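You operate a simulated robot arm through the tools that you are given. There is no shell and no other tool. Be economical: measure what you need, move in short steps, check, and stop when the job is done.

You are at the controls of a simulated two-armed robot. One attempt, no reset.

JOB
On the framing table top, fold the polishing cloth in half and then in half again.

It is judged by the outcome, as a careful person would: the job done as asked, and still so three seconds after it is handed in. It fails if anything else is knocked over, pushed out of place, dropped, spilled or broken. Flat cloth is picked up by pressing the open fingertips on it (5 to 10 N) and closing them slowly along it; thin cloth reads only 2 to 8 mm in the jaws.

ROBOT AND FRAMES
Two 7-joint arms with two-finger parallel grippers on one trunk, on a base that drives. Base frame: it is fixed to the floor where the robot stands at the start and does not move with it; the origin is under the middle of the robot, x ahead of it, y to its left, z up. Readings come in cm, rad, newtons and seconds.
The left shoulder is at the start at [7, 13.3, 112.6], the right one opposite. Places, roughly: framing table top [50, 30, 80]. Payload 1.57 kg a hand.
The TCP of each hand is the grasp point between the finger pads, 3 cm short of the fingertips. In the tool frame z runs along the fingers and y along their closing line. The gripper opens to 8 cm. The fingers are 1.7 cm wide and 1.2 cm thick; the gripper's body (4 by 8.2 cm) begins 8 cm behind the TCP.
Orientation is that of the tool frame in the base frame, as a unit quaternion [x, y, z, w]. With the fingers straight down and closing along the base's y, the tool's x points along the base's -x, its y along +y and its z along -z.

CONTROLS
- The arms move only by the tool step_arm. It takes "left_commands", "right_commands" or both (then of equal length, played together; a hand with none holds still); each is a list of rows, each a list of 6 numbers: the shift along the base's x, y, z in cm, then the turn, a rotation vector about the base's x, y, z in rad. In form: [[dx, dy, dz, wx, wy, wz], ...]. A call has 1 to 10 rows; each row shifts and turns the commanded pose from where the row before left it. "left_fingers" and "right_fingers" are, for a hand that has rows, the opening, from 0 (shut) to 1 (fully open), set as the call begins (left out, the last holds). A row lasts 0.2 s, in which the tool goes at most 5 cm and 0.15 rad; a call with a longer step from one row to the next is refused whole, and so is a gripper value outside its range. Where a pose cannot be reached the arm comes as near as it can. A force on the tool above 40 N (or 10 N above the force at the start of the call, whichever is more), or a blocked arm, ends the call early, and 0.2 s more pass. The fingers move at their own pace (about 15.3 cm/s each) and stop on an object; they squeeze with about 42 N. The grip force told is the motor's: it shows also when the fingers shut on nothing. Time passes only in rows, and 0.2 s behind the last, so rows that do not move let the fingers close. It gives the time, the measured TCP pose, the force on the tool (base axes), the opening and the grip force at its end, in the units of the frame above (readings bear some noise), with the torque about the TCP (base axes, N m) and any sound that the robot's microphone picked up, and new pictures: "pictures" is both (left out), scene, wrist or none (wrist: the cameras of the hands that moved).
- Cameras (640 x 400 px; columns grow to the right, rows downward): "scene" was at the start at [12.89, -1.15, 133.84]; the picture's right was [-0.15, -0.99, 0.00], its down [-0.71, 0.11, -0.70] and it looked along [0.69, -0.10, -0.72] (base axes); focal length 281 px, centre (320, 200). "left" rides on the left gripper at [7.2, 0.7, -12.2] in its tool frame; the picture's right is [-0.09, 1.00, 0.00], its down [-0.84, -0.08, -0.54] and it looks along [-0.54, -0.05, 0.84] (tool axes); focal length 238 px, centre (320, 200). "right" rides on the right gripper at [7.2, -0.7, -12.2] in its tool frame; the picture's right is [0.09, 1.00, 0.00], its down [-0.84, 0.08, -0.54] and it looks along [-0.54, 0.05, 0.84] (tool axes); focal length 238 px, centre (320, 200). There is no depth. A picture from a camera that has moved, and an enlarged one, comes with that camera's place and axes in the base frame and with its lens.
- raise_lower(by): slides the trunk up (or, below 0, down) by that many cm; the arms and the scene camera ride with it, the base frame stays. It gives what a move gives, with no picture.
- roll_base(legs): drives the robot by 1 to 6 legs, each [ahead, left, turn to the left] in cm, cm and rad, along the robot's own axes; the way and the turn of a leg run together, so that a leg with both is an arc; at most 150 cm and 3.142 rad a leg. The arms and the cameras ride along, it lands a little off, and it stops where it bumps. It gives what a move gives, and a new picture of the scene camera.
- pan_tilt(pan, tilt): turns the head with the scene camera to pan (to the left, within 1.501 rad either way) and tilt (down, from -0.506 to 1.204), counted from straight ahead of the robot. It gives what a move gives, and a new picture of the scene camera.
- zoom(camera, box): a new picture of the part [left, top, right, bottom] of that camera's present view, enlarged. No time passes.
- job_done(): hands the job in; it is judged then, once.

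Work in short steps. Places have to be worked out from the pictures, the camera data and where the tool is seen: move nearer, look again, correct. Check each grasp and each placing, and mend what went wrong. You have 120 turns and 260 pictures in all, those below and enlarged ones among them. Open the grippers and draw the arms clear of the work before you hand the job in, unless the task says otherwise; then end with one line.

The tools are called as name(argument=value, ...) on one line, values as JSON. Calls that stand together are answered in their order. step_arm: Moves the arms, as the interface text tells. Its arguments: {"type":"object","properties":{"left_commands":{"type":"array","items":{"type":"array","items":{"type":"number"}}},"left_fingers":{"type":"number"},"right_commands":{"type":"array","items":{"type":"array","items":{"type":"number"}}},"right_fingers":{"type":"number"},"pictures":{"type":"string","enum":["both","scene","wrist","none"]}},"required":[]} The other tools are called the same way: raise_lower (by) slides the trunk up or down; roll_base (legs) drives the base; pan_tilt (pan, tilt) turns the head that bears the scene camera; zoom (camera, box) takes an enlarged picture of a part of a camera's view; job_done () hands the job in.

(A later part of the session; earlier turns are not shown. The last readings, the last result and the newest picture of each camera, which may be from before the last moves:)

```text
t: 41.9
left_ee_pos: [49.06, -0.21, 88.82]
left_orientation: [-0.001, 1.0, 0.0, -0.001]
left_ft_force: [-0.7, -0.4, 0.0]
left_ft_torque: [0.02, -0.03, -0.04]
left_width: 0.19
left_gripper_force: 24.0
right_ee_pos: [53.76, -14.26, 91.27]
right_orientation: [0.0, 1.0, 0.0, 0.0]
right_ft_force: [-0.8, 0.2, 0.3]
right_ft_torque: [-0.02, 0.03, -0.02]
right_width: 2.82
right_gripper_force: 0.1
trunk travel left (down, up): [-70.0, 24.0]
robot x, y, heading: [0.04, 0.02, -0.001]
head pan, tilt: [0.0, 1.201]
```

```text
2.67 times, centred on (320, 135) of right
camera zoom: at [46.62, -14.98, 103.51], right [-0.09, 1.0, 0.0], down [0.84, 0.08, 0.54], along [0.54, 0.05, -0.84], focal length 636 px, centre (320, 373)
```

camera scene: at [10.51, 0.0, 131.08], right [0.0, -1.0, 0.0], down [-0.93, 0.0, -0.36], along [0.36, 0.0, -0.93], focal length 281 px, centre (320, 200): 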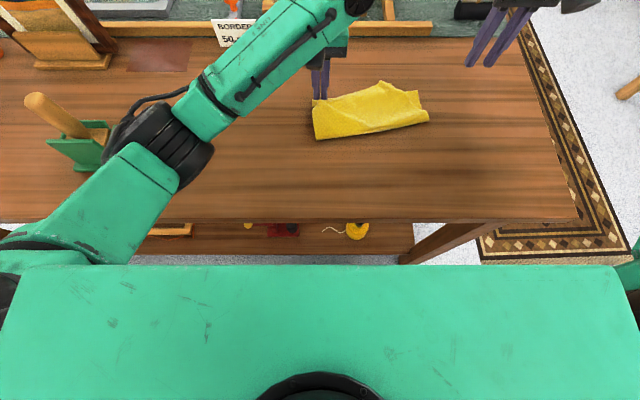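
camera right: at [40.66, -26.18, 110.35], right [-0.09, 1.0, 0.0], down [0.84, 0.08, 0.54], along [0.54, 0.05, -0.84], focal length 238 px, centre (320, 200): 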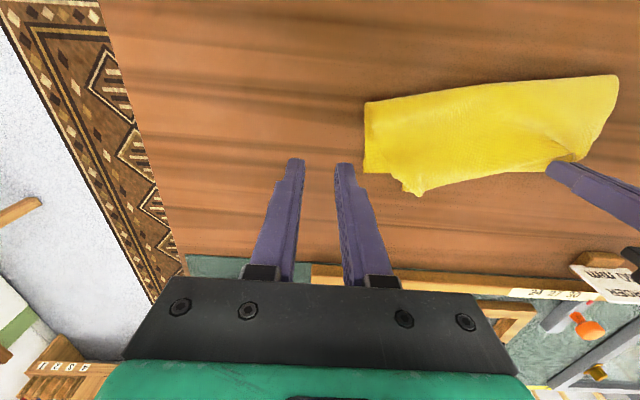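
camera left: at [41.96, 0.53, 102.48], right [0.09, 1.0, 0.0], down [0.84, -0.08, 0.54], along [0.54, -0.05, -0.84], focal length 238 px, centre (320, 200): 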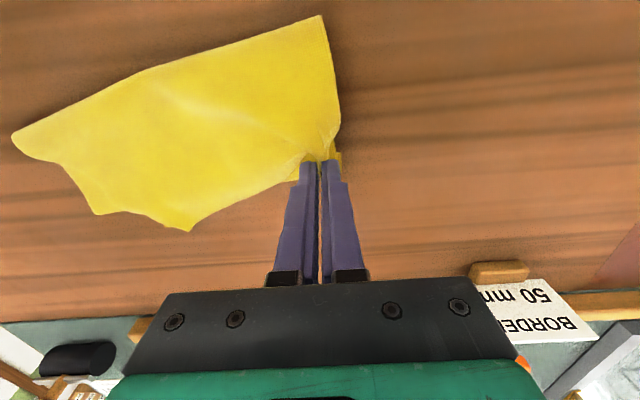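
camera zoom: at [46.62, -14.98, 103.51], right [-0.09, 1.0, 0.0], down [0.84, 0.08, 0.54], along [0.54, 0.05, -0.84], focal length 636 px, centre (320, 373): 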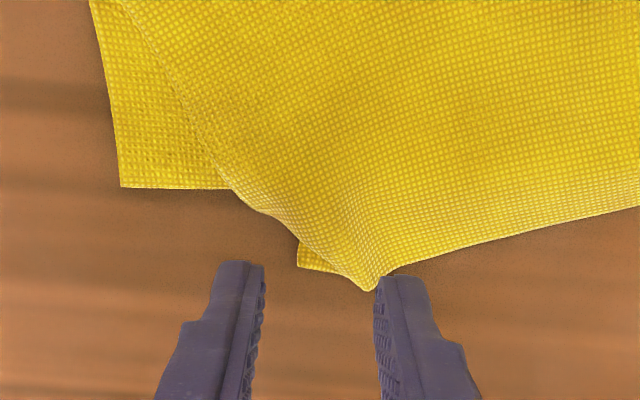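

The real corner is tucked slightly under; both it and the lump fit between the fingers. I lower and close on them.

step_arm(right_commands=[[0.2, 0.2, -1.5, 0, 0, 0], [0, 0, -1.2, 0, 0, 0], [0, 0, -0.2, 0, 0, 0], [0, 0, 0, 0, 0, 0]], pictures="none")

step_arm(right_commands=[[0, 0, 0, 0, 0, 0]], right_fingers=0.15, pictures="none")

step_arm(right_commands=[[0, 0, 0, 0, 0, 0], [0, 0, 0, 0, 0, 0]], right_fingers=0, pictures="wrist")

```text
t: 42.9
left_ee_pos: [49.03, -0.29, 88.83]
left_orientation: [-0.001, 1.0, 0.0, -0.001]
left_ft_force: [-0.3, 0.2, -0.4]
left_ft_torque: [-0.03, -0.02, 0.03]
left_width: 0.18
left_gripper_force: 23.7
right_ee_pos: [54.1, -14.02, 88.62]
right_orientation: [0.0, 1.0, 0.0, -0.001]
right_ft_force: [-0.1, -0.4, -0.8]
right_ft_torque: [0.05, -0.03, 0.02]
right_width: 2.81
right_gripper_force: 0.0
trunk travel left (down, up): [-70.0, 24.0]
robot x, y, heading: [-0.41, -0.27, 0.0]
head pan, tilt: [0.0, 1.201]
```

```text
t: 43.3
left_ee_pos: [48.97, -0.1, 88.72]
left_orientation: [-0.001, 1.0, 0.0, -0.001]
left_ft_force: [-0.2, 0.5, 0.0]
left_ft_torque: [-0.03, -0.04, 0.01]
left_width: 0.17
left_gripper_force: 23.2
right_ee_pos: [54.14, -14.03, 88.39]
right_orientation: [0.0, 1.0, 0.0, 0.0]
right_ft_force: [-0.4, -0.6, -0.3]
right_ft_torque: [0.01, 0.01, -0.01]
right_width: 1.2
right_gripper_force: 0.1
trunk travel left (down, up): [-70.0, 24.0]
robot x, y, heading: [0.16, -0.05, -0.002]
head pan, tilt: [0.0, 1.201]
```

```text
t: 43.9
left_ee_pos: [49.04, -0.2, 88.76]
left_orientation: [-0.001, 1.0, 0.0, 0.0]
left_ft_force: [0.2, -0.7, 0.4]
left_ft_torque: [-0.01, -0.03, 0.02]
left_width: 0.17
left_gripper_force: 23.8
right_ee_pos: [54.02, -14.13, 88.5]
right_orientation: [0.0, 1.0, 0.0, 0.001]
right_ft_force: [-0.1, 0.2, 0.3]
right_ft_torque: [0.03, -0.01, 0.04]
right_width: 0.2
right_gripper_force: 23.7
trunk travel left (down, up): [-70.0, 24.0]
robot x, y, heading: [0.02, 0.24, 0.001]
head pan, tilt: [0.0, 1.201]
camera right: at [46.84, -14.81, 100.64], right [-0.09, 1.0, 0.0], down [0.84, 0.08, 0.54], along [0.54, 0.05, -0.84], focal length 238 px, centre (320, 200)
```

right: 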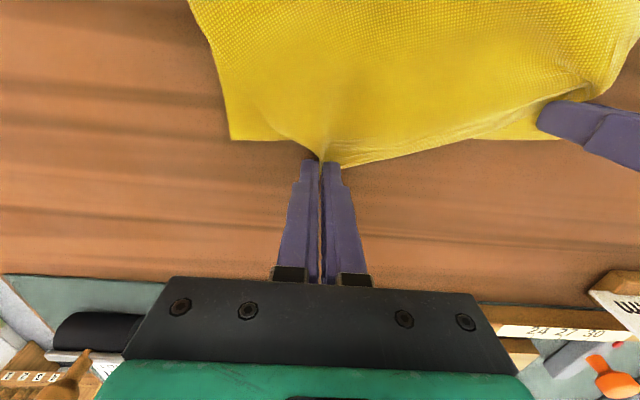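

Both corners held. I lift both slightly and draw the right corner to its place over the lower one.

step_arm(left_commands=[[0, 0, 1, 0, 0, 0], [0, 0, 0, 0, 0, 0], [0, 0, 0, 0, 0, 0], [0, 0, 0, 0, 0, 0], [0, 0, 0, 0, 0, 0], [0, 0, 0, 0, 0, 0], [0, 0, 0, 0, 0, 0]], right_commands=[[0, 0, 1.2, 0, 0, 0], [-0.4, -0.8, 0.5, 0, 0, 0], [-0.4, -0.9, 0, 0, 0, 0], [-0.4, -0.9, 0, 0, 0, 0], [-0.5, -0.9, 0, 0, 0, 0], [-0.5, -0.8, 0, 0, 0, 0], [0, 0, 0, 0, 0, 0]])

```text
t: 45.5
left_ee_pos: [48.99, -0.28, 89.84]
left_orientation: [0.0, 1.0, -0.002, 0.001]
left_ft_force: [4.2, -24.6, 0.4]
left_ft_torque: [-0.73, -0.14, 0.2]
left_width: 0.17
left_gripper_force: 23.5
right_ee_pos: [51.75, -18.14, 90.14]
right_orientation: [-0.002, 1.0, 0.003, -0.001]
right_ft_force: [-5.4, 24.1, -1.2]
right_ft_torque: [0.76, 0.14, -0.07]
right_width: 0.32
right_gripper_force: 23.9
trunk travel left (down, up): [-70.0, 24.0]
robot x, y, heading: [-0.03, -0.08, -0.001]
head pan, tilt: [0.0, 1.201]
camera scene: at [10.52, 0.05, 131.08], right [0.0, -1.0, 0.0], down [-0.93, 0.0, -0.36], along [0.36, 0.0, -0.93], focal length 281 px, centre (320, 200)
camera right: at [44.54, -18.94, 102.3], right [-0.1, 1.0, 0.01], down [0.84, 0.08, 0.54], along [0.54, 0.06, -0.84], focal length 238 px, centre (320, 200)
camera left: at [41.96, 0.45, 101.96], right [0.09, 1.0, -0.01], down [0.84, -0.07, 0.54], along [0.54, -0.06, -0.84], focal length 238 px, centre (320, 200)
```

scene: 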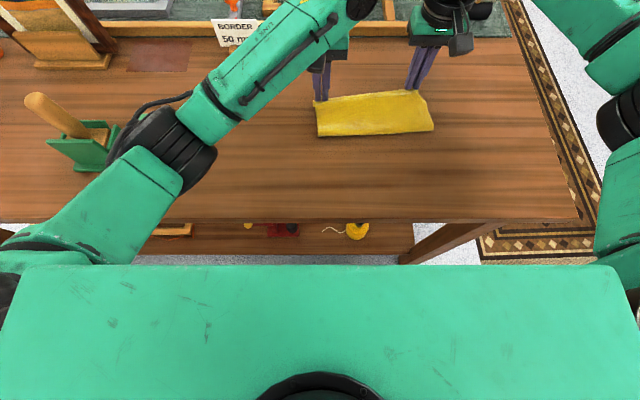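
right: 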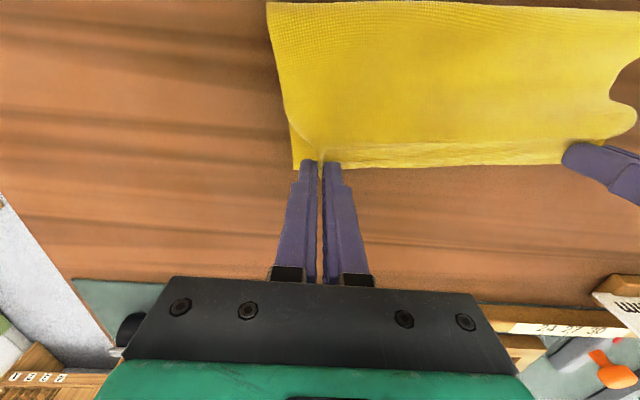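
left: 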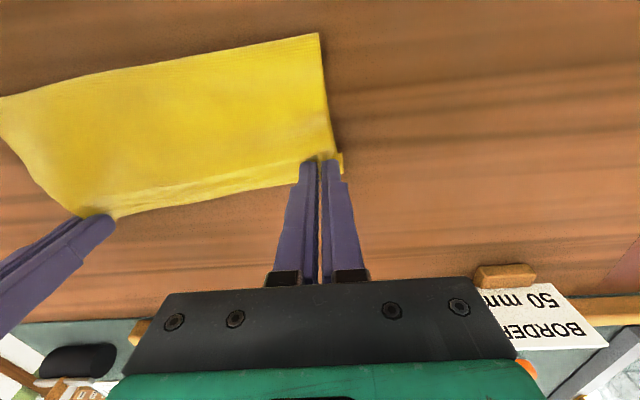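

Both edges are taut and aligned. I ease the tension slightly, lower to touch, and release slowly.

step_arm(left_commands=[[0.1, 0, -0.6, 0, 0, 0], [0, 0, -0.5, 0, 0, 0], [0, 0, -0.2, 0, 0, 0], [0, 0, 0, 0, 0, 0]], right_commands=[[0.1, 0.3, -0.7, 0, 0, 0], [0, 0, -0.6, 0, 0, 0], [0, 0, -0.3, 0, 0, 0], [0, 0, 0, 0, 0, 0]], pictures="none")

step_arm(left_commands=[[0, 0, 0, 0, 0, 0], [0, 0, 0, 0, 0, 0]], right_commands=[[0, 0, 0, 0, 0, 0], [0, 0, 0, 0, 0, 0]], left_fingers=0.25, right_fingers=0.25, pictures="none")

step_arm(left_commands=[[0, 0, 2, 0, 0, 0], [0, 0, 3, 0, 0, 0], [0, 2, 4, 0, 0, 0], [-2, 4, 2, 0, 0, 0], [-2, 4, 0, 0, 0, 0], [0, 0, 0, 0, 0, 0]], right_commands=[[0, 0, 2, 0, 0, 0], [0, 0, 3, 0, 0, 0], [0, -2, 4, 0, 0, 0], [-2, -4, 2, 0, 0, 0], [-2, -4, 0, 0, 0, 0], [0, 0, 0, 0, 0, 0]])

zoom(camera="scene", box=[290, 70, 450, 170])

```text
t: 46.5
left_ee_pos: [49.28, -0.14, 88.53]
left_orientation: [-0.001, 1.0, -0.002, 0.001]
left_ft_force: [4.3, -21.6, 1.0]
left_ft_torque: [-0.64, -0.13, 0.17]
left_width: 0.22
left_gripper_force: 23.2
right_ee_pos: [51.88, -17.94, 88.51]
right_orientation: [0.001, 1.0, 0.002, -0.001]
right_ft_force: [-4.5, 21.0, 2.4]
right_ft_torque: [0.69, 0.14, -0.01]
right_width: 0.32
right_gripper_force: 24.0
trunk travel left (down, up): [-70.0, 24.0]
robot x, y, heading: [0.01, 0.09, 0.003]
head pan, tilt: [0.0, 1.201]
```

```text
t: 47.1
left_ee_pos: [49.24, -0.23, 88.69]
left_orientation: [-0.002, 1.0, 0.001, 0.0]
left_ft_force: [0.0, -0.2, -0.1]
left_ft_torque: [0.0, 0.01, -0.01]
left_width: 1.99
left_gripper_force: 0.0
right_ee_pos: [51.92, -18.12, 88.48]
right_orientation: [0.001, 1.0, -0.001, 0.0]
right_ft_force: [0.0, 0.9, 0.1]
right_ft_torque: [0.02, -0.03, -0.01]
right_width: 2.0
right_gripper_force: 0.0
trunk travel left (down, up): [-70.0, 24.0]
robot x, y, heading: [0.11, -0.21, -0.002]
head pan, tilt: [0.0, 1.201]
```

```text
t: 48.5
left_ee_pos: [45.34, 9.93, 99.45]
left_orientation: [0.0, 1.0, 0.0, -0.001]
left_ft_force: [0.5, -1.2, -0.1]
left_ft_torque: [0.02, 0.02, -0.01]
left_width: 1.99
left_gripper_force: 0.0
right_ee_pos: [47.96, -27.93, 99.91]
right_orientation: [0.0, 1.0, 0.0, -0.001]
right_ft_force: [-0.1, 0.4, 0.6]
right_ft_torque: [-0.02, 0.01, -0.01]
right_width: 2.0
right_gripper_force: 0.1
trunk travel left (down, up): [-70.0, 24.0]
robot x, y, heading: [0.25, -0.31, 0.003]
head pan, tilt: [0.0, 1.201]
camera scene: at [10.64, 0.02, 131.07], right [0.0, -1.0, 0.0], down [-0.93, 0.0, -0.36], along [0.36, 0.0, -0.93], focal length 281 px, centre (320, 200)
camera right: at [40.79, -28.67, 111.96], right [-0.09, 1.0, 0.0], down [0.84, 0.08, 0.54], along [0.54, 0.05, -0.84], focal length 238 px, centre (320, 200)
camera left: at [38.44, 10.51, 111.66], right [0.09, 1.0, 0.0], down [0.84, -0.08, 0.54], along [0.54, -0.05, -0.84], focal length 238 px, centre (320, 200)
```

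scene: 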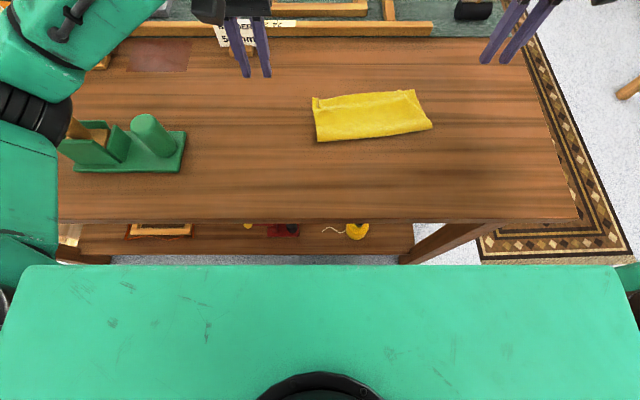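
right: 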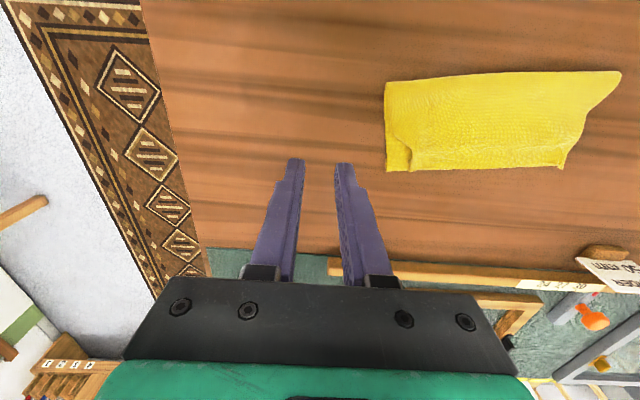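
left: 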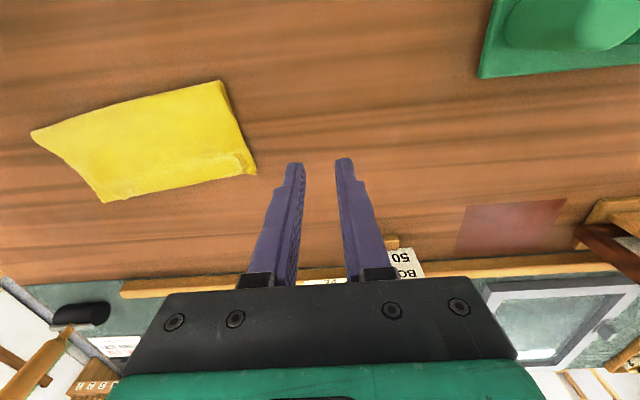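

```text
4.00 times, centred on (370, 120) of scene
camera zoom: at [10.64, 0.02, 131.07], right [0.0, -1.0, 0.0], down [-0.93, 0.0, -0.36], along [0.36, 0.0, -0.93], focal length 1122 px, centre (120, 520)
```

zoom: 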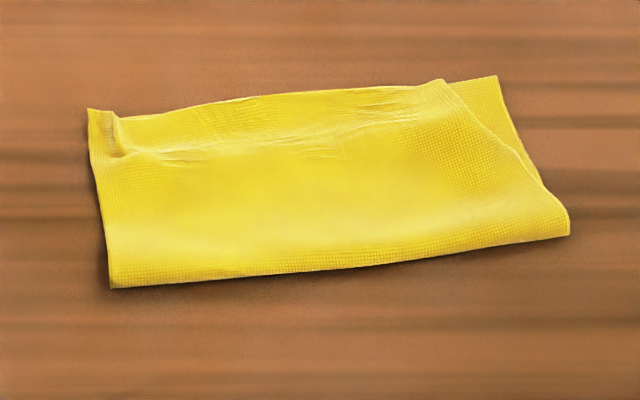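

First fold done: two layers, about 22 × 11 cm, edges aligned (one top corner tucked ~2 cm). For the second fold I'll grip the middle of the left end with the left hand, closing along that edge, so I turn it by about -85° here in free space.

step_arm(left_commands=[[0, 0, 0.2, 0, 0, -0.1477], [0, 0, 0.2, 0, 0, -0.1477], [0, 0, 0, 0, 0, -0.1477], [0, 0, 0, 0, 0, -0.1477], [0, 0, 0, 0, 0, -0.1477], [0, 0, 0, 0, 0, -0.1477], [0, 0, 0, 0, 0, -0.1477], [0, 0, 0, 0, 0, -0.1477], [0, 0, 0, 0, 0, -0.1477], [0, 0, 0, 0, 0, -0.1477]], left_fingers=0.45, pictures="both")

```text
t: 50.7
left_ee_pos: [45.06, 9.71, 99.95]
left_orientation: [0.674, 0.739, -0.001, 0.0]
left_ft_force: [0.4, -0.2, 0.0]
left_ft_torque: [0.02, -0.01, 0.0]
left_width: 3.59
left_gripper_force: 0.2
right_ee_pos: [47.93, -27.9, 99.73]
right_orientation: [-0.001, 1.0, 0.0, 0.0]
right_ft_force: [0.2, -0.3, 1.1]
right_ft_torque: [-0.02, -0.03, -0.01]
right_width: 2.03
right_gripper_force: 0.0
trunk travel left (down, up): [-70.0, 24.0]
robot x, y, heading: [-0.02, -0.12, -0.001]
head pan, tilt: [0.0, 1.201]
camera scene: at [10.51, 0.04, 131.08], right [0.0, -1.0, 0.0], down [-0.93, 0.0, -0.36], along [0.36, 0.0, -0.93], focal length 281 px, centre (320, 200)
camera left: at [45.26, 16.97, 112.13], right [1.0, 0.0, 0.0], down [0.0, -0.84, 0.54], along [0.0, -0.54, -0.84], focal length 238 px, centre (320, 200)
```

scene: 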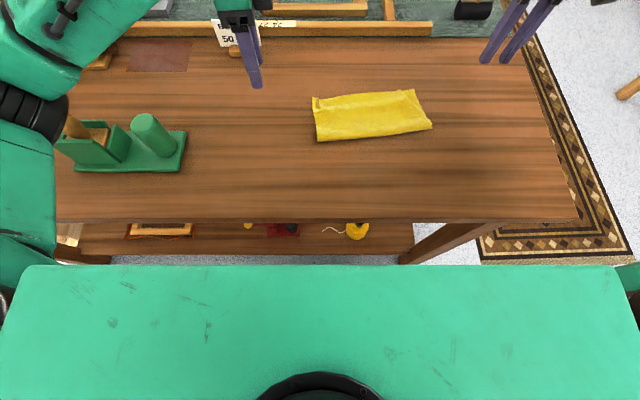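
left: 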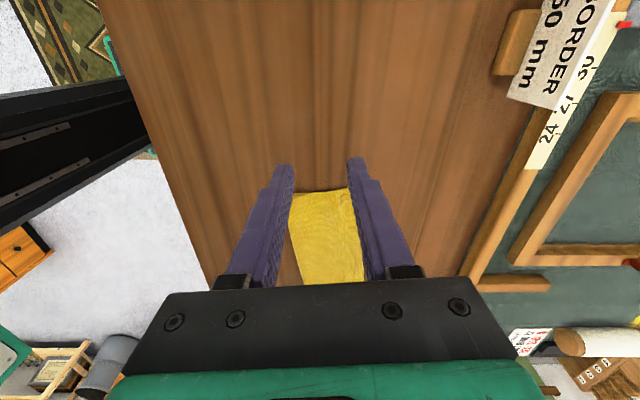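

Clear of the arm; the left end of the cloth lies from (41.7, 0.9) to (49.1, 1.5). I go above its middle.

step_arm(left_commands=[[0.1, -2.4, -2, 0, 0, 0], [0.1, -2.4, -2, 0, 0, 0], [0.1, -2.4, -2, 0, 0, 0], [0.1, -2.4, -2, 0, 0, 0], [0, 0, -1.2, 0, 0, 0], [0, 0, 0, 0, 0, 0]], pictures="wrist")

zoom(camera="left", box=[180, 100, 460, 275])

```text
t: 52.1
left_ee_pos: [45.57, -0.05, 90.66]
left_orientation: [0.672, 0.74, 0.0, 0.0]
left_ft_force: [0.2, -0.5, -0.2]
left_ft_torque: [0.01, 0.05, -0.02]
left_width: 3.6
left_gripper_force: 0.0
right_ee_pos: [47.85, -27.9, 99.8]
right_orientation: [0.0, 1.0, 0.001, 0.0]
right_ft_force: [0.0, 0.3, -0.3]
right_ft_torque: [0.0, -0.01, 0.0]
right_width: 2.02
right_gripper_force: 0.0
trunk travel left (down, up): [-70.0, 24.0]
robot x, y, heading: [0.02, -0.08, 0.002]
head pan, tilt: [0.0, 1.201]
camera left: at [45.71, 7.29, 102.83], right [1.0, 0.0, 0.0], down [0.0, -0.84, 0.54], along [0.0, -0.54, -0.84], focal length 238 px, centre (320, 200)
```

left: 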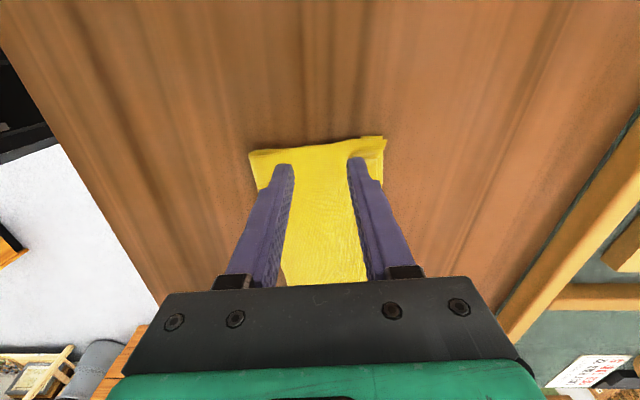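

```text
2.29 times, centred on (320, 188) of left
camera zoom: at [45.71, 7.29, 102.83], right [1.0, 0.0, 0.0], down [0.0, -0.84, 0.54], along [0.0, -0.54, -0.84], focal length 545 px, centre (320, 229)
```

zoom: 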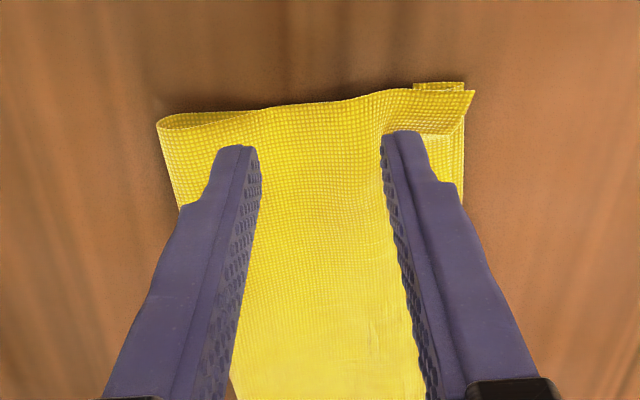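

The end is centred between the fingers with a small margin. I press down onto both layers, somewhat firmly.

step_arm(left_commands=[[0, 0, -1.4, 0, 0, 0], [0, 0, -0.6, 0, 0, 0], [0, 0, -0.3, 0, 0, 0], [0, 0, -0.1, 0, 0, 0], [0, 0, 0, 0, 0, 0]], pictures="none")

```text
t: 53.3
left_ee_pos: [45.54, 0.25, 88.22]
left_orientation: [0.672, 0.74, 0.0, 0.0]
left_ft_force: [0.1, -0.6, 0.2]
left_ft_torque: [0.03, 0.0, -0.01]
left_width: 3.6
left_gripper_force: 0.0
right_ee_pos: [47.83, -27.85, 99.9]
right_orientation: [-0.001, 1.0, -0.001, 0.0]
right_ft_force: [-0.6, -0.2, -0.2]
right_ft_torque: [0.01, 0.02, 0.04]
right_width: 1.99
right_gripper_force: 0.1
trunk travel left (down, up): [-70.0, 24.0]
robot x, y, heading: [-0.18, -0.14, 0.004]
head pan, tilt: [0.0, 1.201]
```

step_arm(left_commands=[[0, 0, -0.15, 0, 0, 0], [0, 0, -0.1, 0, 0, 0], [0, 0, 0, 0, 0, 0]], pictures="none")

```text
t: 54.1
left_ee_pos: [45.54, 0.19, 88.24]
left_orientation: [0.673, 0.74, 0.001, 0.0]
left_ft_force: [0.1, 0.2, 7.3]
left_ft_torque: [0.05, -0.06, 0.01]
left_width: 3.6
left_gripper_force: 0.1
right_ee_pos: [47.9, -27.97, 99.91]
right_orientation: [0.0, 1.0, 0.0, 0.0]
right_ft_force: [-0.3, -0.1, 0.1]
right_ft_torque: [0.0, -0.03, 0.04]
right_width: 1.99
right_gripper_force: 0.0
trunk travel left (down, up): [-70.0, 24.0]
robot x, y, heading: [0.24, -0.17, -0.0]
head pan, tilt: [0.0, 1.201]
```

7 N now; a touch more, then close slowly.

step_arm(left_commands=[[0, 0, -0.1, 0, 0, 0], [0, 0, 0, 0, 0, 0]], left_fingers=0.35, pictures="none")

step_arm(left_commands=[[0, 0, 0, 0, 0, 0]], left_fingers=0.22, pictures="none")

zoom(camera="left", box=[180, 80, 460, 255])

```text
t: 54.7
left_ee_pos: [45.49, 0.1, 88.13]
left_orientation: [0.673, 0.74, 0.001, 0.002]
left_ft_force: [2.9, 0.1, 17.1]
left_ft_torque: [0.01, -0.09, 0.02]
left_width: 2.69
left_gripper_force: 0.0
right_ee_pos: [47.82, -27.9, 99.96]
right_orientation: [0.001, 1.0, 0.001, 0.001]
right_ft_force: [-0.3, 0.7, -0.5]
right_ft_torque: [0.0, -0.02, 0.01]
right_width: 1.98
right_gripper_force: 0.0
trunk travel left (down, up): [-70.0, 24.0]
robot x, y, heading: [-0.48, 0.0, -0.002]
head pan, tilt: [0.0, 1.201]
```

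```text
t: 55.1
left_ee_pos: [45.43, 0.13, 88.24]
left_orientation: [0.673, 0.74, 0.001, 0.001]
left_ft_force: [-0.5, -1.0, 21.2]
left_ft_torque: [0.04, -0.01, 0.04]
left_width: 1.4
left_gripper_force: 0.1
right_ee_pos: [47.61, -27.96, 99.99]
right_orientation: [0.0, 1.0, 0.0, 0.002]
right_ft_force: [0.4, 0.1, 0.2]
right_ft_torque: [0.01, 0.0, 0.0]
right_width: 2.01
right_gripper_force: 0.1
trunk travel left (down, up): [-70.0, 24.0]
robot x, y, heading: [-0.06, 0.04, 0.0]
head pan, tilt: [0.0, 1.201]
```

```text
2.29 times, centred on (320, 168) of left
camera zoom: at [45.45, 7.36, 100.32], right [1.0, 0.0, 0.0], down [0.0, -0.84, 0.54], along [0.0, -0.54, -0.84], focal length 545 px, centre (320, 274)
```

zoom: 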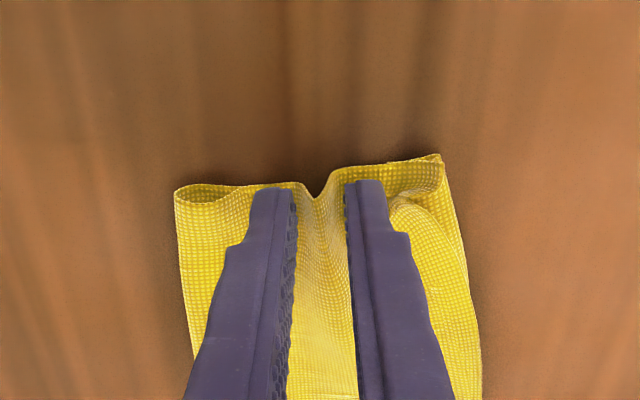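

Both layers seem to be drawn in together. I close fully.

step_arm(left_commands=[[0, 0, 0, 0, 0, 0]], left_fingers=0.1, pictures="none")

step_arm(left_commands=[[0, 0, 0, 0, 0, 0], [0, 0, 0, 0, 0, 0]], left_fingers=0, pictures="none")

step_arm(left_commands=[[0, -0.1, 1.0, 0, 0, 0], [0, -0.1, 1.5, 0, 0, 0], [0, 0, 1.5, 0, 0, 0], [0, 0, 0, 0, 0, 0]], pictures="both")

zoom(camera="left", box=[180, 80, 460, 255])

```text
t: 55.5
left_ee_pos: [45.47, 0.17, 88.15]
left_orientation: [0.673, 0.74, 0.002, 0.001]
left_ft_force: [1.7, 0.1, 22.3]
left_ft_torque: [0.04, -0.06, -0.03]
left_width: 0.68
left_gripper_force: 0.0
right_ee_pos: [47.67, -27.89, 99.91]
right_orientation: [0.0, 1.0, 0.0, 0.003]
right_ft_force: [-0.9, -0.6, 1.0]
right_ft_torque: [0.01, 0.04, -0.01]
right_width: 2.0
right_gripper_force: 0.0
trunk travel left (down, up): [-70.0, 24.0]
robot x, y, heading: [0.21, 0.16, 0.001]
head pan, tilt: [0.0, 1.201]
```

```text
t: 56.1
left_ee_pos: [45.28, 0.16, 88.16]
left_orientation: [0.672, 0.74, 0.001, 0.001]
left_ft_force: [0.6, -0.3, 22.3]
left_ft_torque: [0.02, -0.02, 0.0]
left_width: 0.26
left_gripper_force: 23.4
right_ee_pos: [47.59, -27.95, 100.05]
right_orientation: [0.0, 1.0, 0.0, 0.002]
right_ft_force: [0.2, 1.1, 0.5]
right_ft_torque: [0.01, -0.01, 0.0]
right_width: 2.0
right_gripper_force: 0.2
trunk travel left (down, up): [-70.0, 24.0]
robot x, y, heading: [0.16, 0.23, 0.004]
head pan, tilt: [0.0, 1.201]
```

```text
t: 57.1
left_ee_pos: [45.6, 0.02, 92.08]
left_orientation: [0.673, 0.74, 0.001, -0.001]
left_ft_force: [-0.4, 1.5, 0.1]
left_ft_torque: [0.01, 0.01, -0.01]
left_width: 0.25
left_gripper_force: 24.2
right_ee_pos: [47.91, -27.98, 99.88]
right_orientation: [0.0, 1.0, 0.0, 0.0]
right_ft_force: [-0.2, -0.8, -0.4]
right_ft_torque: [0.01, -0.01, 0.01]
right_width: 1.98
right_gripper_force: 0.1
trunk travel left (down, up): [-70.0, 24.0]
robot x, y, heading: [0.31, 0.11, 0.002]
head pan, tilt: [0.0, 1.201]
camera scene: at [10.52, 0.04, 131.08], right [0.0, -1.0, 0.0], down [-0.93, 0.0, -0.36], along [0.36, 0.0, -0.93], focal length 281 px, centre (320, 200)
camera left: at [45.78, 7.14, 104.08], right [1.0, 0.0, 0.0], down [0.0, -0.84, 0.54], along [0.0, -0.54, -0.84], focal length 238 px, centre (320, 200)
```

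scene: 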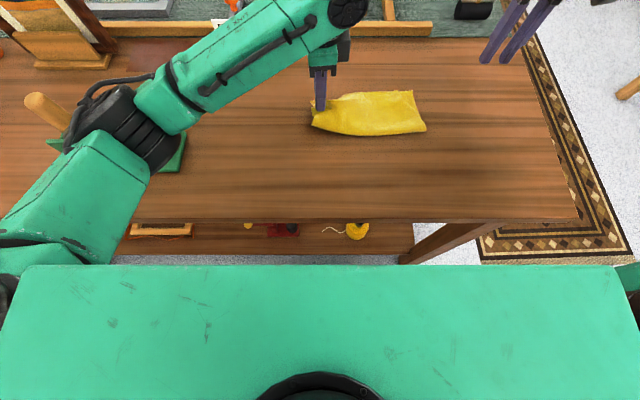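
left: 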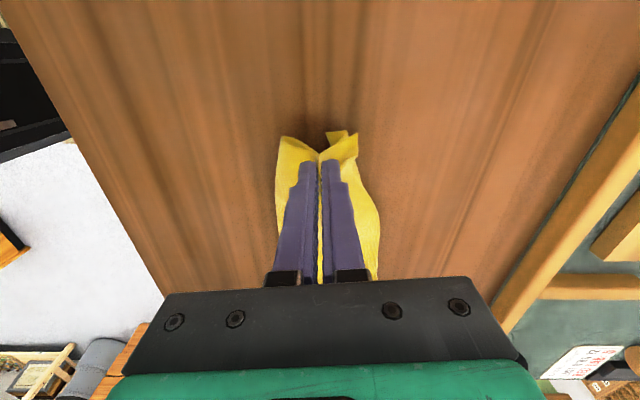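

```text
2.29 times, centred on (320, 168) of left
camera zoom: at [45.78, 7.14, 104.08], right [1.0, 0.0, 0.0], down [0.0, -0.84, 0.54], along [0.0, -0.54, -0.84], focal length 545 px, centre (320, 274)
```

zoom: 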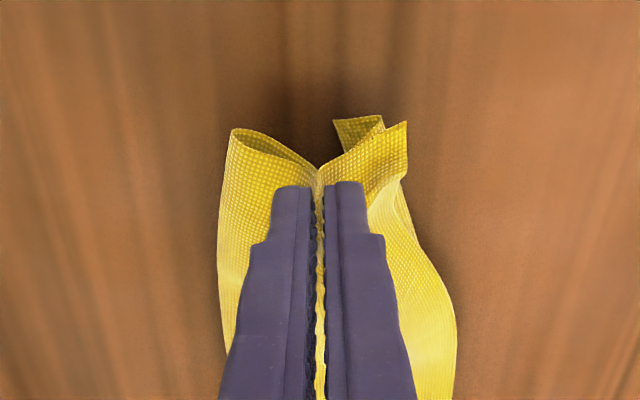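

It appears both layers are up. I lift on gradually and check from the scene camera that nothing unfolds.

step_arm(left_commands=[[0, -0.5, 1.5, 0, 0, 0], [0, -0.5, 1.5, 0, 0, 0], [0, -0.5, 1.5, 0, 0, 0], [0, -0.5, 1.5, 0, 0, 0], [0, 0, 0, 0, 0, 0]], pictures="none")

zoom(camera="scene", box=[290, 50, 450, 150])

zoom(camera="right", box=[340, 0, 640, 190])

```text
t: 58.3
left_ee_pos: [45.56, -2.06, 98.03]
left_orientation: [0.672, 0.74, -0.001, -0.002]
left_ft_force: [-1.0, -0.1, -0.2]
left_ft_torque: [0.03, -0.03, 0.02]
left_width: 0.26
left_gripper_force: 24.4
right_ee_pos: [47.97, -27.89, 99.84]
right_orientation: [-0.001, 1.0, 0.0, 0.0]
right_ft_force: [-0.2, 0.0, -0.3]
right_ft_torque: [0.01, -0.02, -0.01]
right_width: 2.0
right_gripper_force: 0.1
trunk travel left (down, up): [-70.0, 24.0]
robot x, y, heading: [0.53, 0.08, 0.006]
head pan, tilt: [0.0, 1.201]
```

```text
4.00 times, centred on (370, 100) of scene
camera zoom: at [10.52, 0.05, 131.08], right [0.0, -1.0, 0.0], down [-0.93, 0.0, -0.36], along [0.36, 0.0, -0.93], focal length 1122 px, centre (120, 600)
```

zoom: 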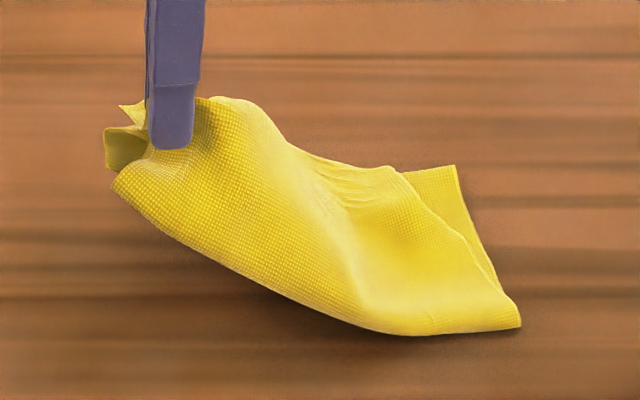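

```text
2.11 times, centred on (490, 95) of right
camera zoom: at [40.71, -28.62, 111.99], right [-0.09, 1.0, 0.0], down [0.84, 0.08, 0.54], along [0.54, 0.05, -0.84], focal length 502 px, centre (-38, 421)
```

zoom: 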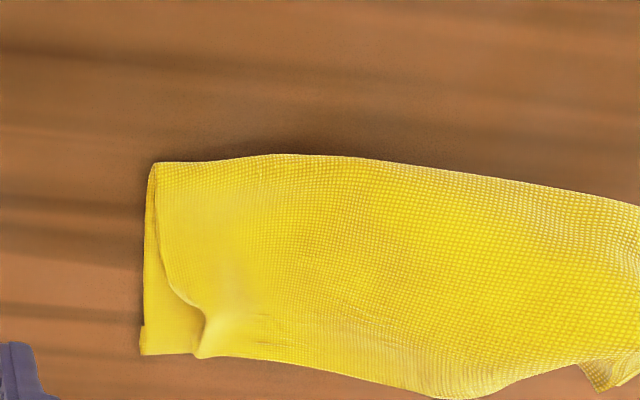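

Both layers come up together, fold intact. I raise until it hangs, hand at y≈-6.

step_arm(left_commands=[[0, -0.5, 1.5, 0, 0, 0], [0, -0.5, 1.5, 0, 0, 0], [0, -0.5, 1.5, 0, 0, 0], [0, -0.5, 1.5, 0, 0, 0], [0, -0.5, 1.5, 0, 0, 0], [0, -0.5, 1.5, 0, 0, 0], [0, -0.5, 1.5, 0, 0, 0], [0, -0.5, 1.3, 0, 0, 0], [0, 0, 0, 0, 0, 0], [0, 0, 0, 0, 0, 0]])

zoom(camera="scene", box=[270, 10, 450, 130])

zoom(camera="right", box=[340, 0, 640, 190])

```text
t: 60.5
left_ee_pos: [45.63, -6.07, 109.83]
left_orientation: [0.673, 0.74, 0.0, 0.0]
left_ft_force: [-0.8, -0.1, 0.1]
left_ft_torque: [0.0, -0.01, 0.01]
left_width: 0.25
left_gripper_force: 24.0
right_ee_pos: [47.96, -27.97, 99.86]
right_orientation: [0.0, 1.0, -0.001, -0.001]
right_ft_force: [0.0, -1.0, -0.2]
right_ft_torque: [-0.01, -0.01, 0.01]
right_width: 2.01
right_gripper_force: 0.1
trunk travel left (down, up): [-70.0, 24.0]
robot x, y, heading: [0.16, 0.13, -0.005]
head pan, tilt: [0.0, 1.201]
camera scene: at [10.51, 0.03, 131.08], right [0.0, -1.0, 0.0], down [-0.93, 0.0, -0.36], along [0.36, 0.0, -0.93], focal length 281 px, centre (320, 200)
camera left: at [45.69, 1.17, 121.98], right [1.0, 0.0, 0.0], down [0.0, -0.84, 0.54], along [0.0, -0.54, -0.84], focal length 238 px, centre (320, 200)
```

scene: 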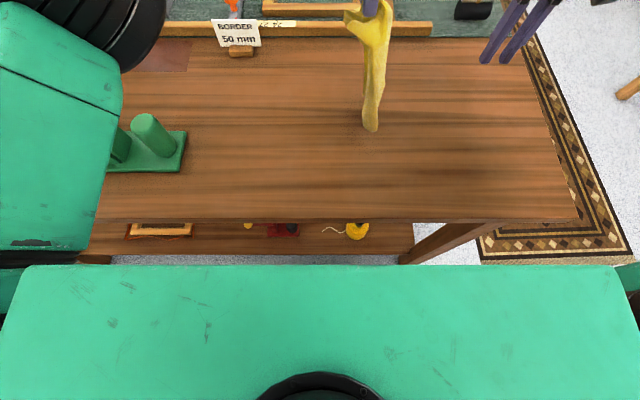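
left: 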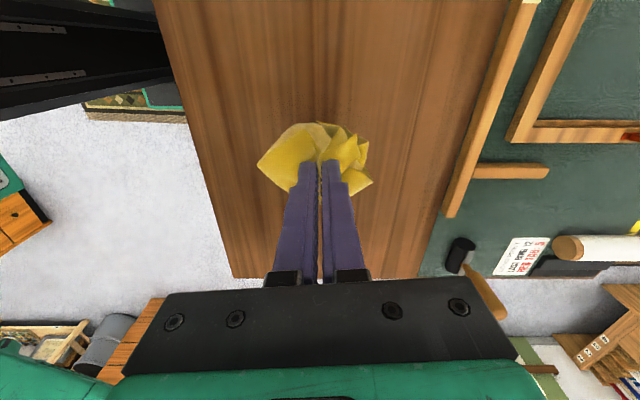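

```text
3.33 times, centred on (360, 70) of scene
camera zoom: at [10.51, 0.03, 131.08], right [0.0, -1.0, 0.0], down [-0.93, 0.0, -0.36], along [0.36, 0.0, -0.93], focal length 935 px, centre (187, 633)
```

zoom: 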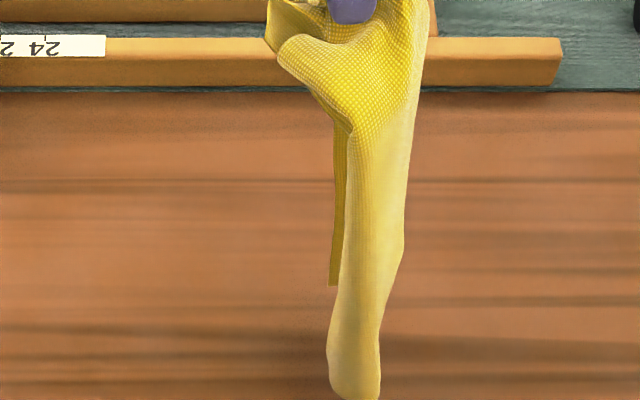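

```text
2.11 times, centred on (490, 95) of right
camera zoom: at [40.7, -28.64, 111.99], right [-0.09, 1.0, 0.0], down [0.84, 0.08, 0.54], along [0.54, 0.05, -0.84], focal length 502 px, centre (-38, 421)
```

zoom: 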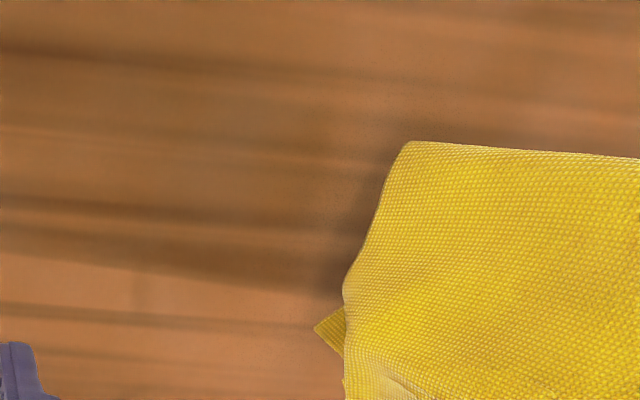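

Both layers hang together; the bottom end is just on the table at y≈-9. I lift slightly, then move to -y while lowering so the lower half is laid with its end on the left.

step_arm(left_commands=[[0, 0, 1.5, 0, 0, 0], [0, -1.5, 0, 0, 0, 0], [0, -1.8, -1.0, 0, 0, 0], [0, -1.8, -1.5, 0, 0, 0], [0, -1.6, -1.6, 0, 0, 0], [0, -1.6, -1.6, 0, 0, 0], [0, -1.5, -1.6, 0, 0, 0], [0, -1.5, -1.6, 0, 0, 0], [0, -1.3, -1.6, 0, 0, 0], [0, 0, 0, 0, 0, 0]])

zoom(camera="scene", box=[290, 50, 480, 160])

```text
t: 62.7
left_ee_pos: [45.94, -15.62, 103.45]
left_orientation: [0.673, 0.74, 0.0, 0.0]
left_ft_force: [-0.2, 0.4, -0.1]
left_ft_torque: [0.0, -0.03, -0.01]
left_width: 0.24
left_gripper_force: 23.9
left hand out of reach, approached as far as the arm can: row 8, 9
right_ee_pos: [47.83, -27.93, 99.85]
right_orientation: [0.0, 1.0, 0.0, 0.0]
right_ft_force: [1.2, 0.7, 0.9]
right_ft_torque: [-0.01, -0.01, -0.01]
right_width: 2.02
right_gripper_force: 0.0
trunk travel left (down, up): [-70.0, 24.0]
robot x, y, heading: [-0.02, -0.38, 0.002]
head pan, tilt: [0.0, 1.201]
camera scene: at [10.51, 0.03, 131.08], right [0.0, -1.0, 0.0], down [-0.93, 0.0, -0.36], along [0.36, 0.0, -0.93], focal length 281 px, centre (320, 200)
camera left: at [46.11, -8.5, 115.47], right [1.0, 0.0, 0.0], down [0.0, -0.84, 0.54], along [0.0, -0.54, -0.84], focal length 238 px, centre (320, 200)
```

scene: 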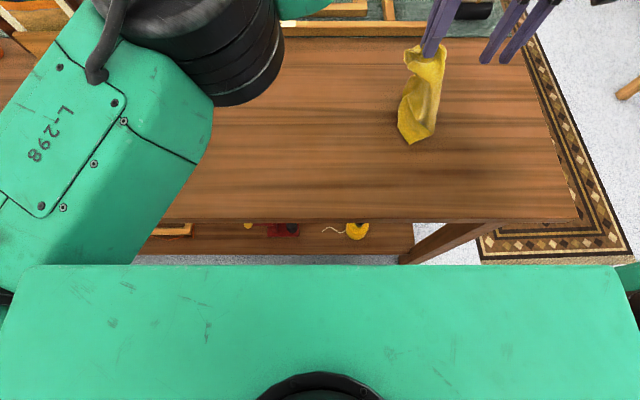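
left: 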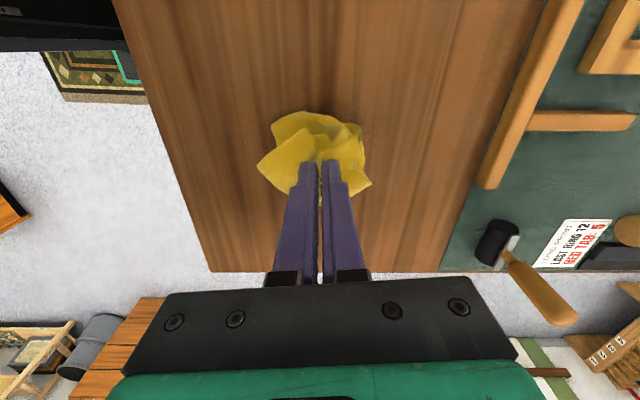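

```text
3.37 times, centred on (385, 105) of scene
camera zoom: at [10.51, 0.03, 131.08], right [0.0, -1.0, 0.0], down [-0.93, 0.0, -0.36], along [0.36, 0.0, -0.93], focal length 945 px, centre (101, 520)
```

zoom: 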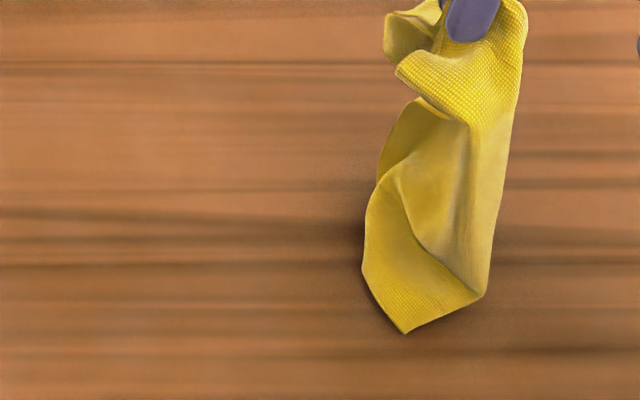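

The left arm is at its sideways limit, but the bottom end is already turned to the left. I lower straight down so the end slides left and the loop bulges right.

step_arm(left_commands=[[0, 0, -1.2, 0, 0, 0], [0, 0, -1.2, 0, 0, 0], [0, 0, -1.2, 0, 0, 0], [0, 0, -1.2, 0, 0, 0], [0, 0, 0, 0, 0, 0]])

zoom(camera="scene", box=[310, 50, 500, 160])

```text
t: 63.9
left_ee_pos: [45.88, -15.73, 98.55]
left_orientation: [0.672, 0.74, 0.0, 0.0]
left_ft_force: [0.5, -0.8, 1.0]
left_ft_torque: [-0.04, -0.01, 0.01]
left_width: 0.25
left_gripper_force: 23.5
right_ee_pos: [47.86, -27.87, 99.89]
right_orientation: [0.0, 1.0, 0.0, 0.001]
right_ft_force: [-0.2, -0.4, 0.0]
right_ft_torque: [0.0, -0.02, 0.0]
right_width: 1.99
right_gripper_force: 0.0
trunk travel left (down, up): [-70.0, 24.0]
robot x, y, heading: [0.08, -0.23, 0.002]
head pan, tilt: [0.0, 1.201]
camera scene: at [10.49, 0.03, 131.08], right [0.0, -1.0, 0.0], down [-0.93, 0.0, -0.36], along [0.36, 0.0, -0.93], focal length 281 px, centre (320, 200)
camera left: at [46.06, -8.62, 110.68], right [1.0, 0.0, 0.0], down [0.0, -0.84, 0.54], along [0.0, -0.54, -0.84], focal length 238 px, centre (320, 200)
```

scene: 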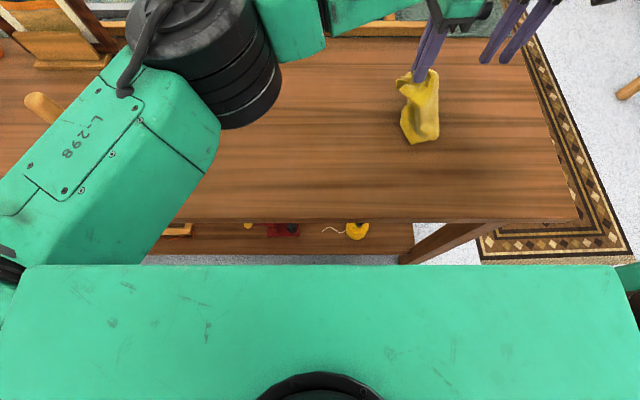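
left: 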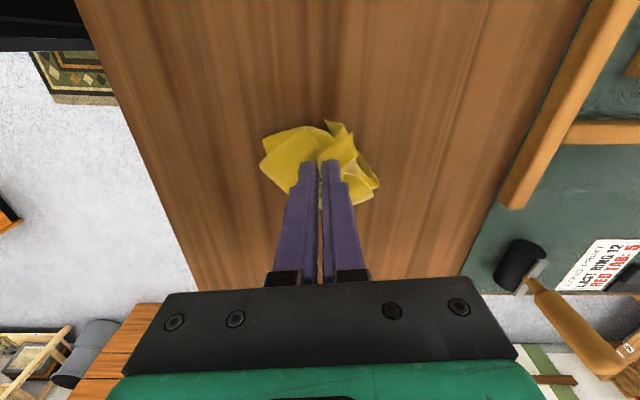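

```text
3.37 times, centred on (405, 105) of scene
camera zoom: at [10.49, 0.03, 131.08], right [0.0, -1.0, 0.0], down [-0.93, 0.0, -0.36], along [0.36, 0.0, -0.93], focal length 945 px, centre (34, 520)
```

zoom: 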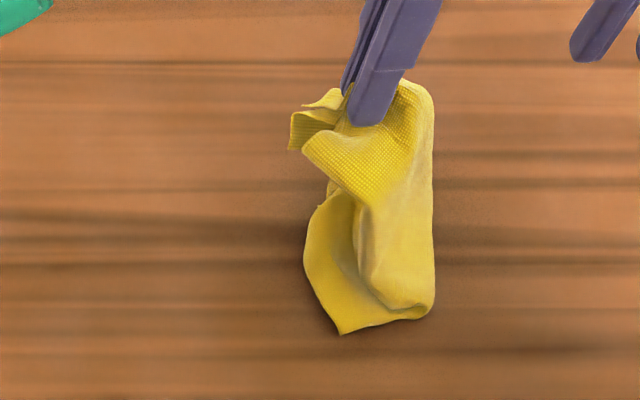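

The loop bulges right as wanted. I move the right hand out of the way and keep lowering.

step_arm(right_commands=[[-1, -4, 1, 0, 0, 0], [-1, -4, 1, 0, 0, 0], [-1, -4, 0, 0, 0, 0], [0, 0, 0, 0, 0, 0], [0, 0, 0, 0, 0, 0]], left_commands=[[0, 0, 0, 0, 0, 0], [0, 0, 0, 0, 0, 0], [0, 0, -1.2, 0, 0, 0], [0, 0, -1.2, 0, 0, 0], [0, 0, -1, 0, 0, 0]], pictures="wrist")

zoom(camera="scene", box=[310, 50, 500, 160])

```text
t: 65.1
left_ee_pos: [45.82, -15.89, 95.05]
left_orientation: [0.672, 0.741, 0.0, 0.0]
left_ft_force: [0.7, 0.6, 0.0]
left_ft_torque: [0.0, -0.01, -0.04]
left_width: 0.23
left_gripper_force: 23.7
right_ee_pos: [46.18, -34.93, 101.54]
right_orientation: [0.0, 1.0, 0.001, 0.0]
right_ft_force: [0.3, -0.6, 0.3]
right_ft_torque: [-0.05, 0.01, 0.0]
right_width: 2.0
right_gripper_force: 0.1
right hand out of reach, approached as far as the arm can: row 2, 3
trunk travel left (down, up): [-70.0, 24.0]
robot x, y, heading: [0.25, -0.01, 0.001]
head pan, tilt: [0.0, 1.201]
camera right: at [39.02, -35.69, 113.7], right [-0.09, 1.0, 0.0], down [0.84, 0.08, 0.54], along [0.54, 0.05, -0.84], focal length 238 px, centre (320, 200)
camera left: at [46.02, -8.66, 107.23], right [1.0, 0.0, 0.0], down [0.0, -0.84, 0.54], along [0.0, -0.54, -0.84], focal length 238 px, centre (320, 200)
```

right: 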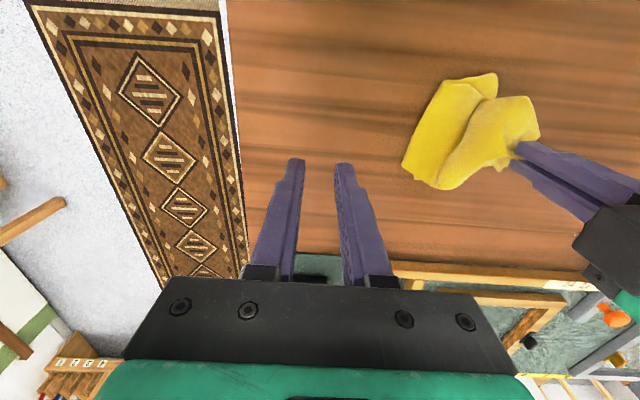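
left: 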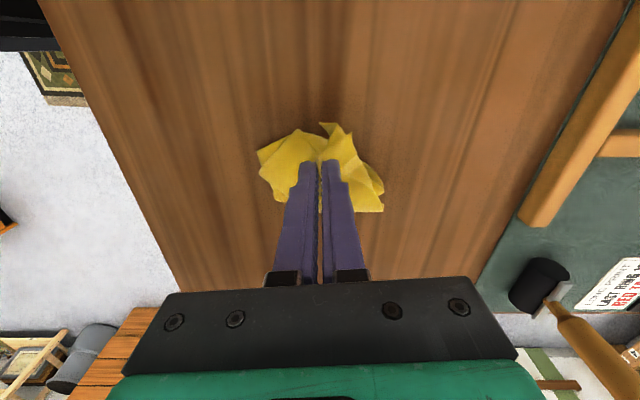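

```text
3.37 times, centred on (405, 105) of scene
camera zoom: at [10.51, 0.04, 131.08], right [0.0, -1.0, 0.0], down [-0.93, 0.0, -0.36], along [0.36, 0.0, -0.93], focal length 945 px, centre (34, 520)
```

zoom: 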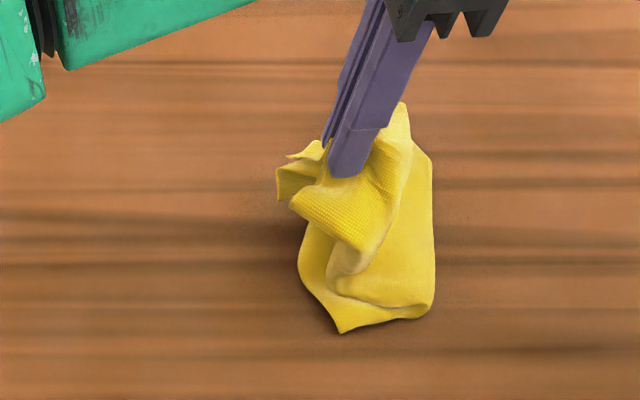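

I zoom the right camera to see the loop from that side.

zoom(camera="right", box=[360, 40, 600, 200])

```text
2.50 times, centred on (480, 120) of right
camera zoom: at [39.02, -35.69, 113.7], right [-0.09, 1.0, 0.0], down [0.84, 0.08, 0.54], along [0.54, 0.05, -0.84], focal length 596 px, centre (-80, 400)
```

zoom: 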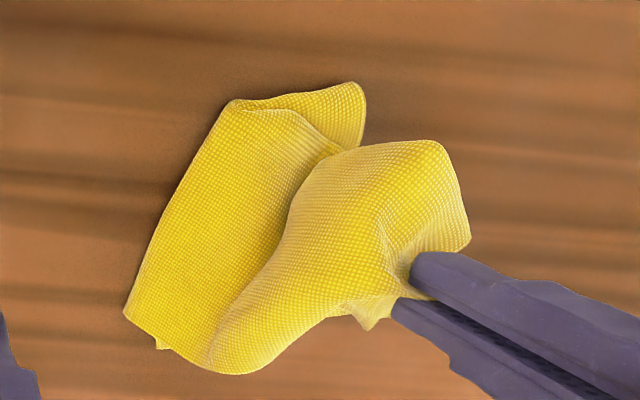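

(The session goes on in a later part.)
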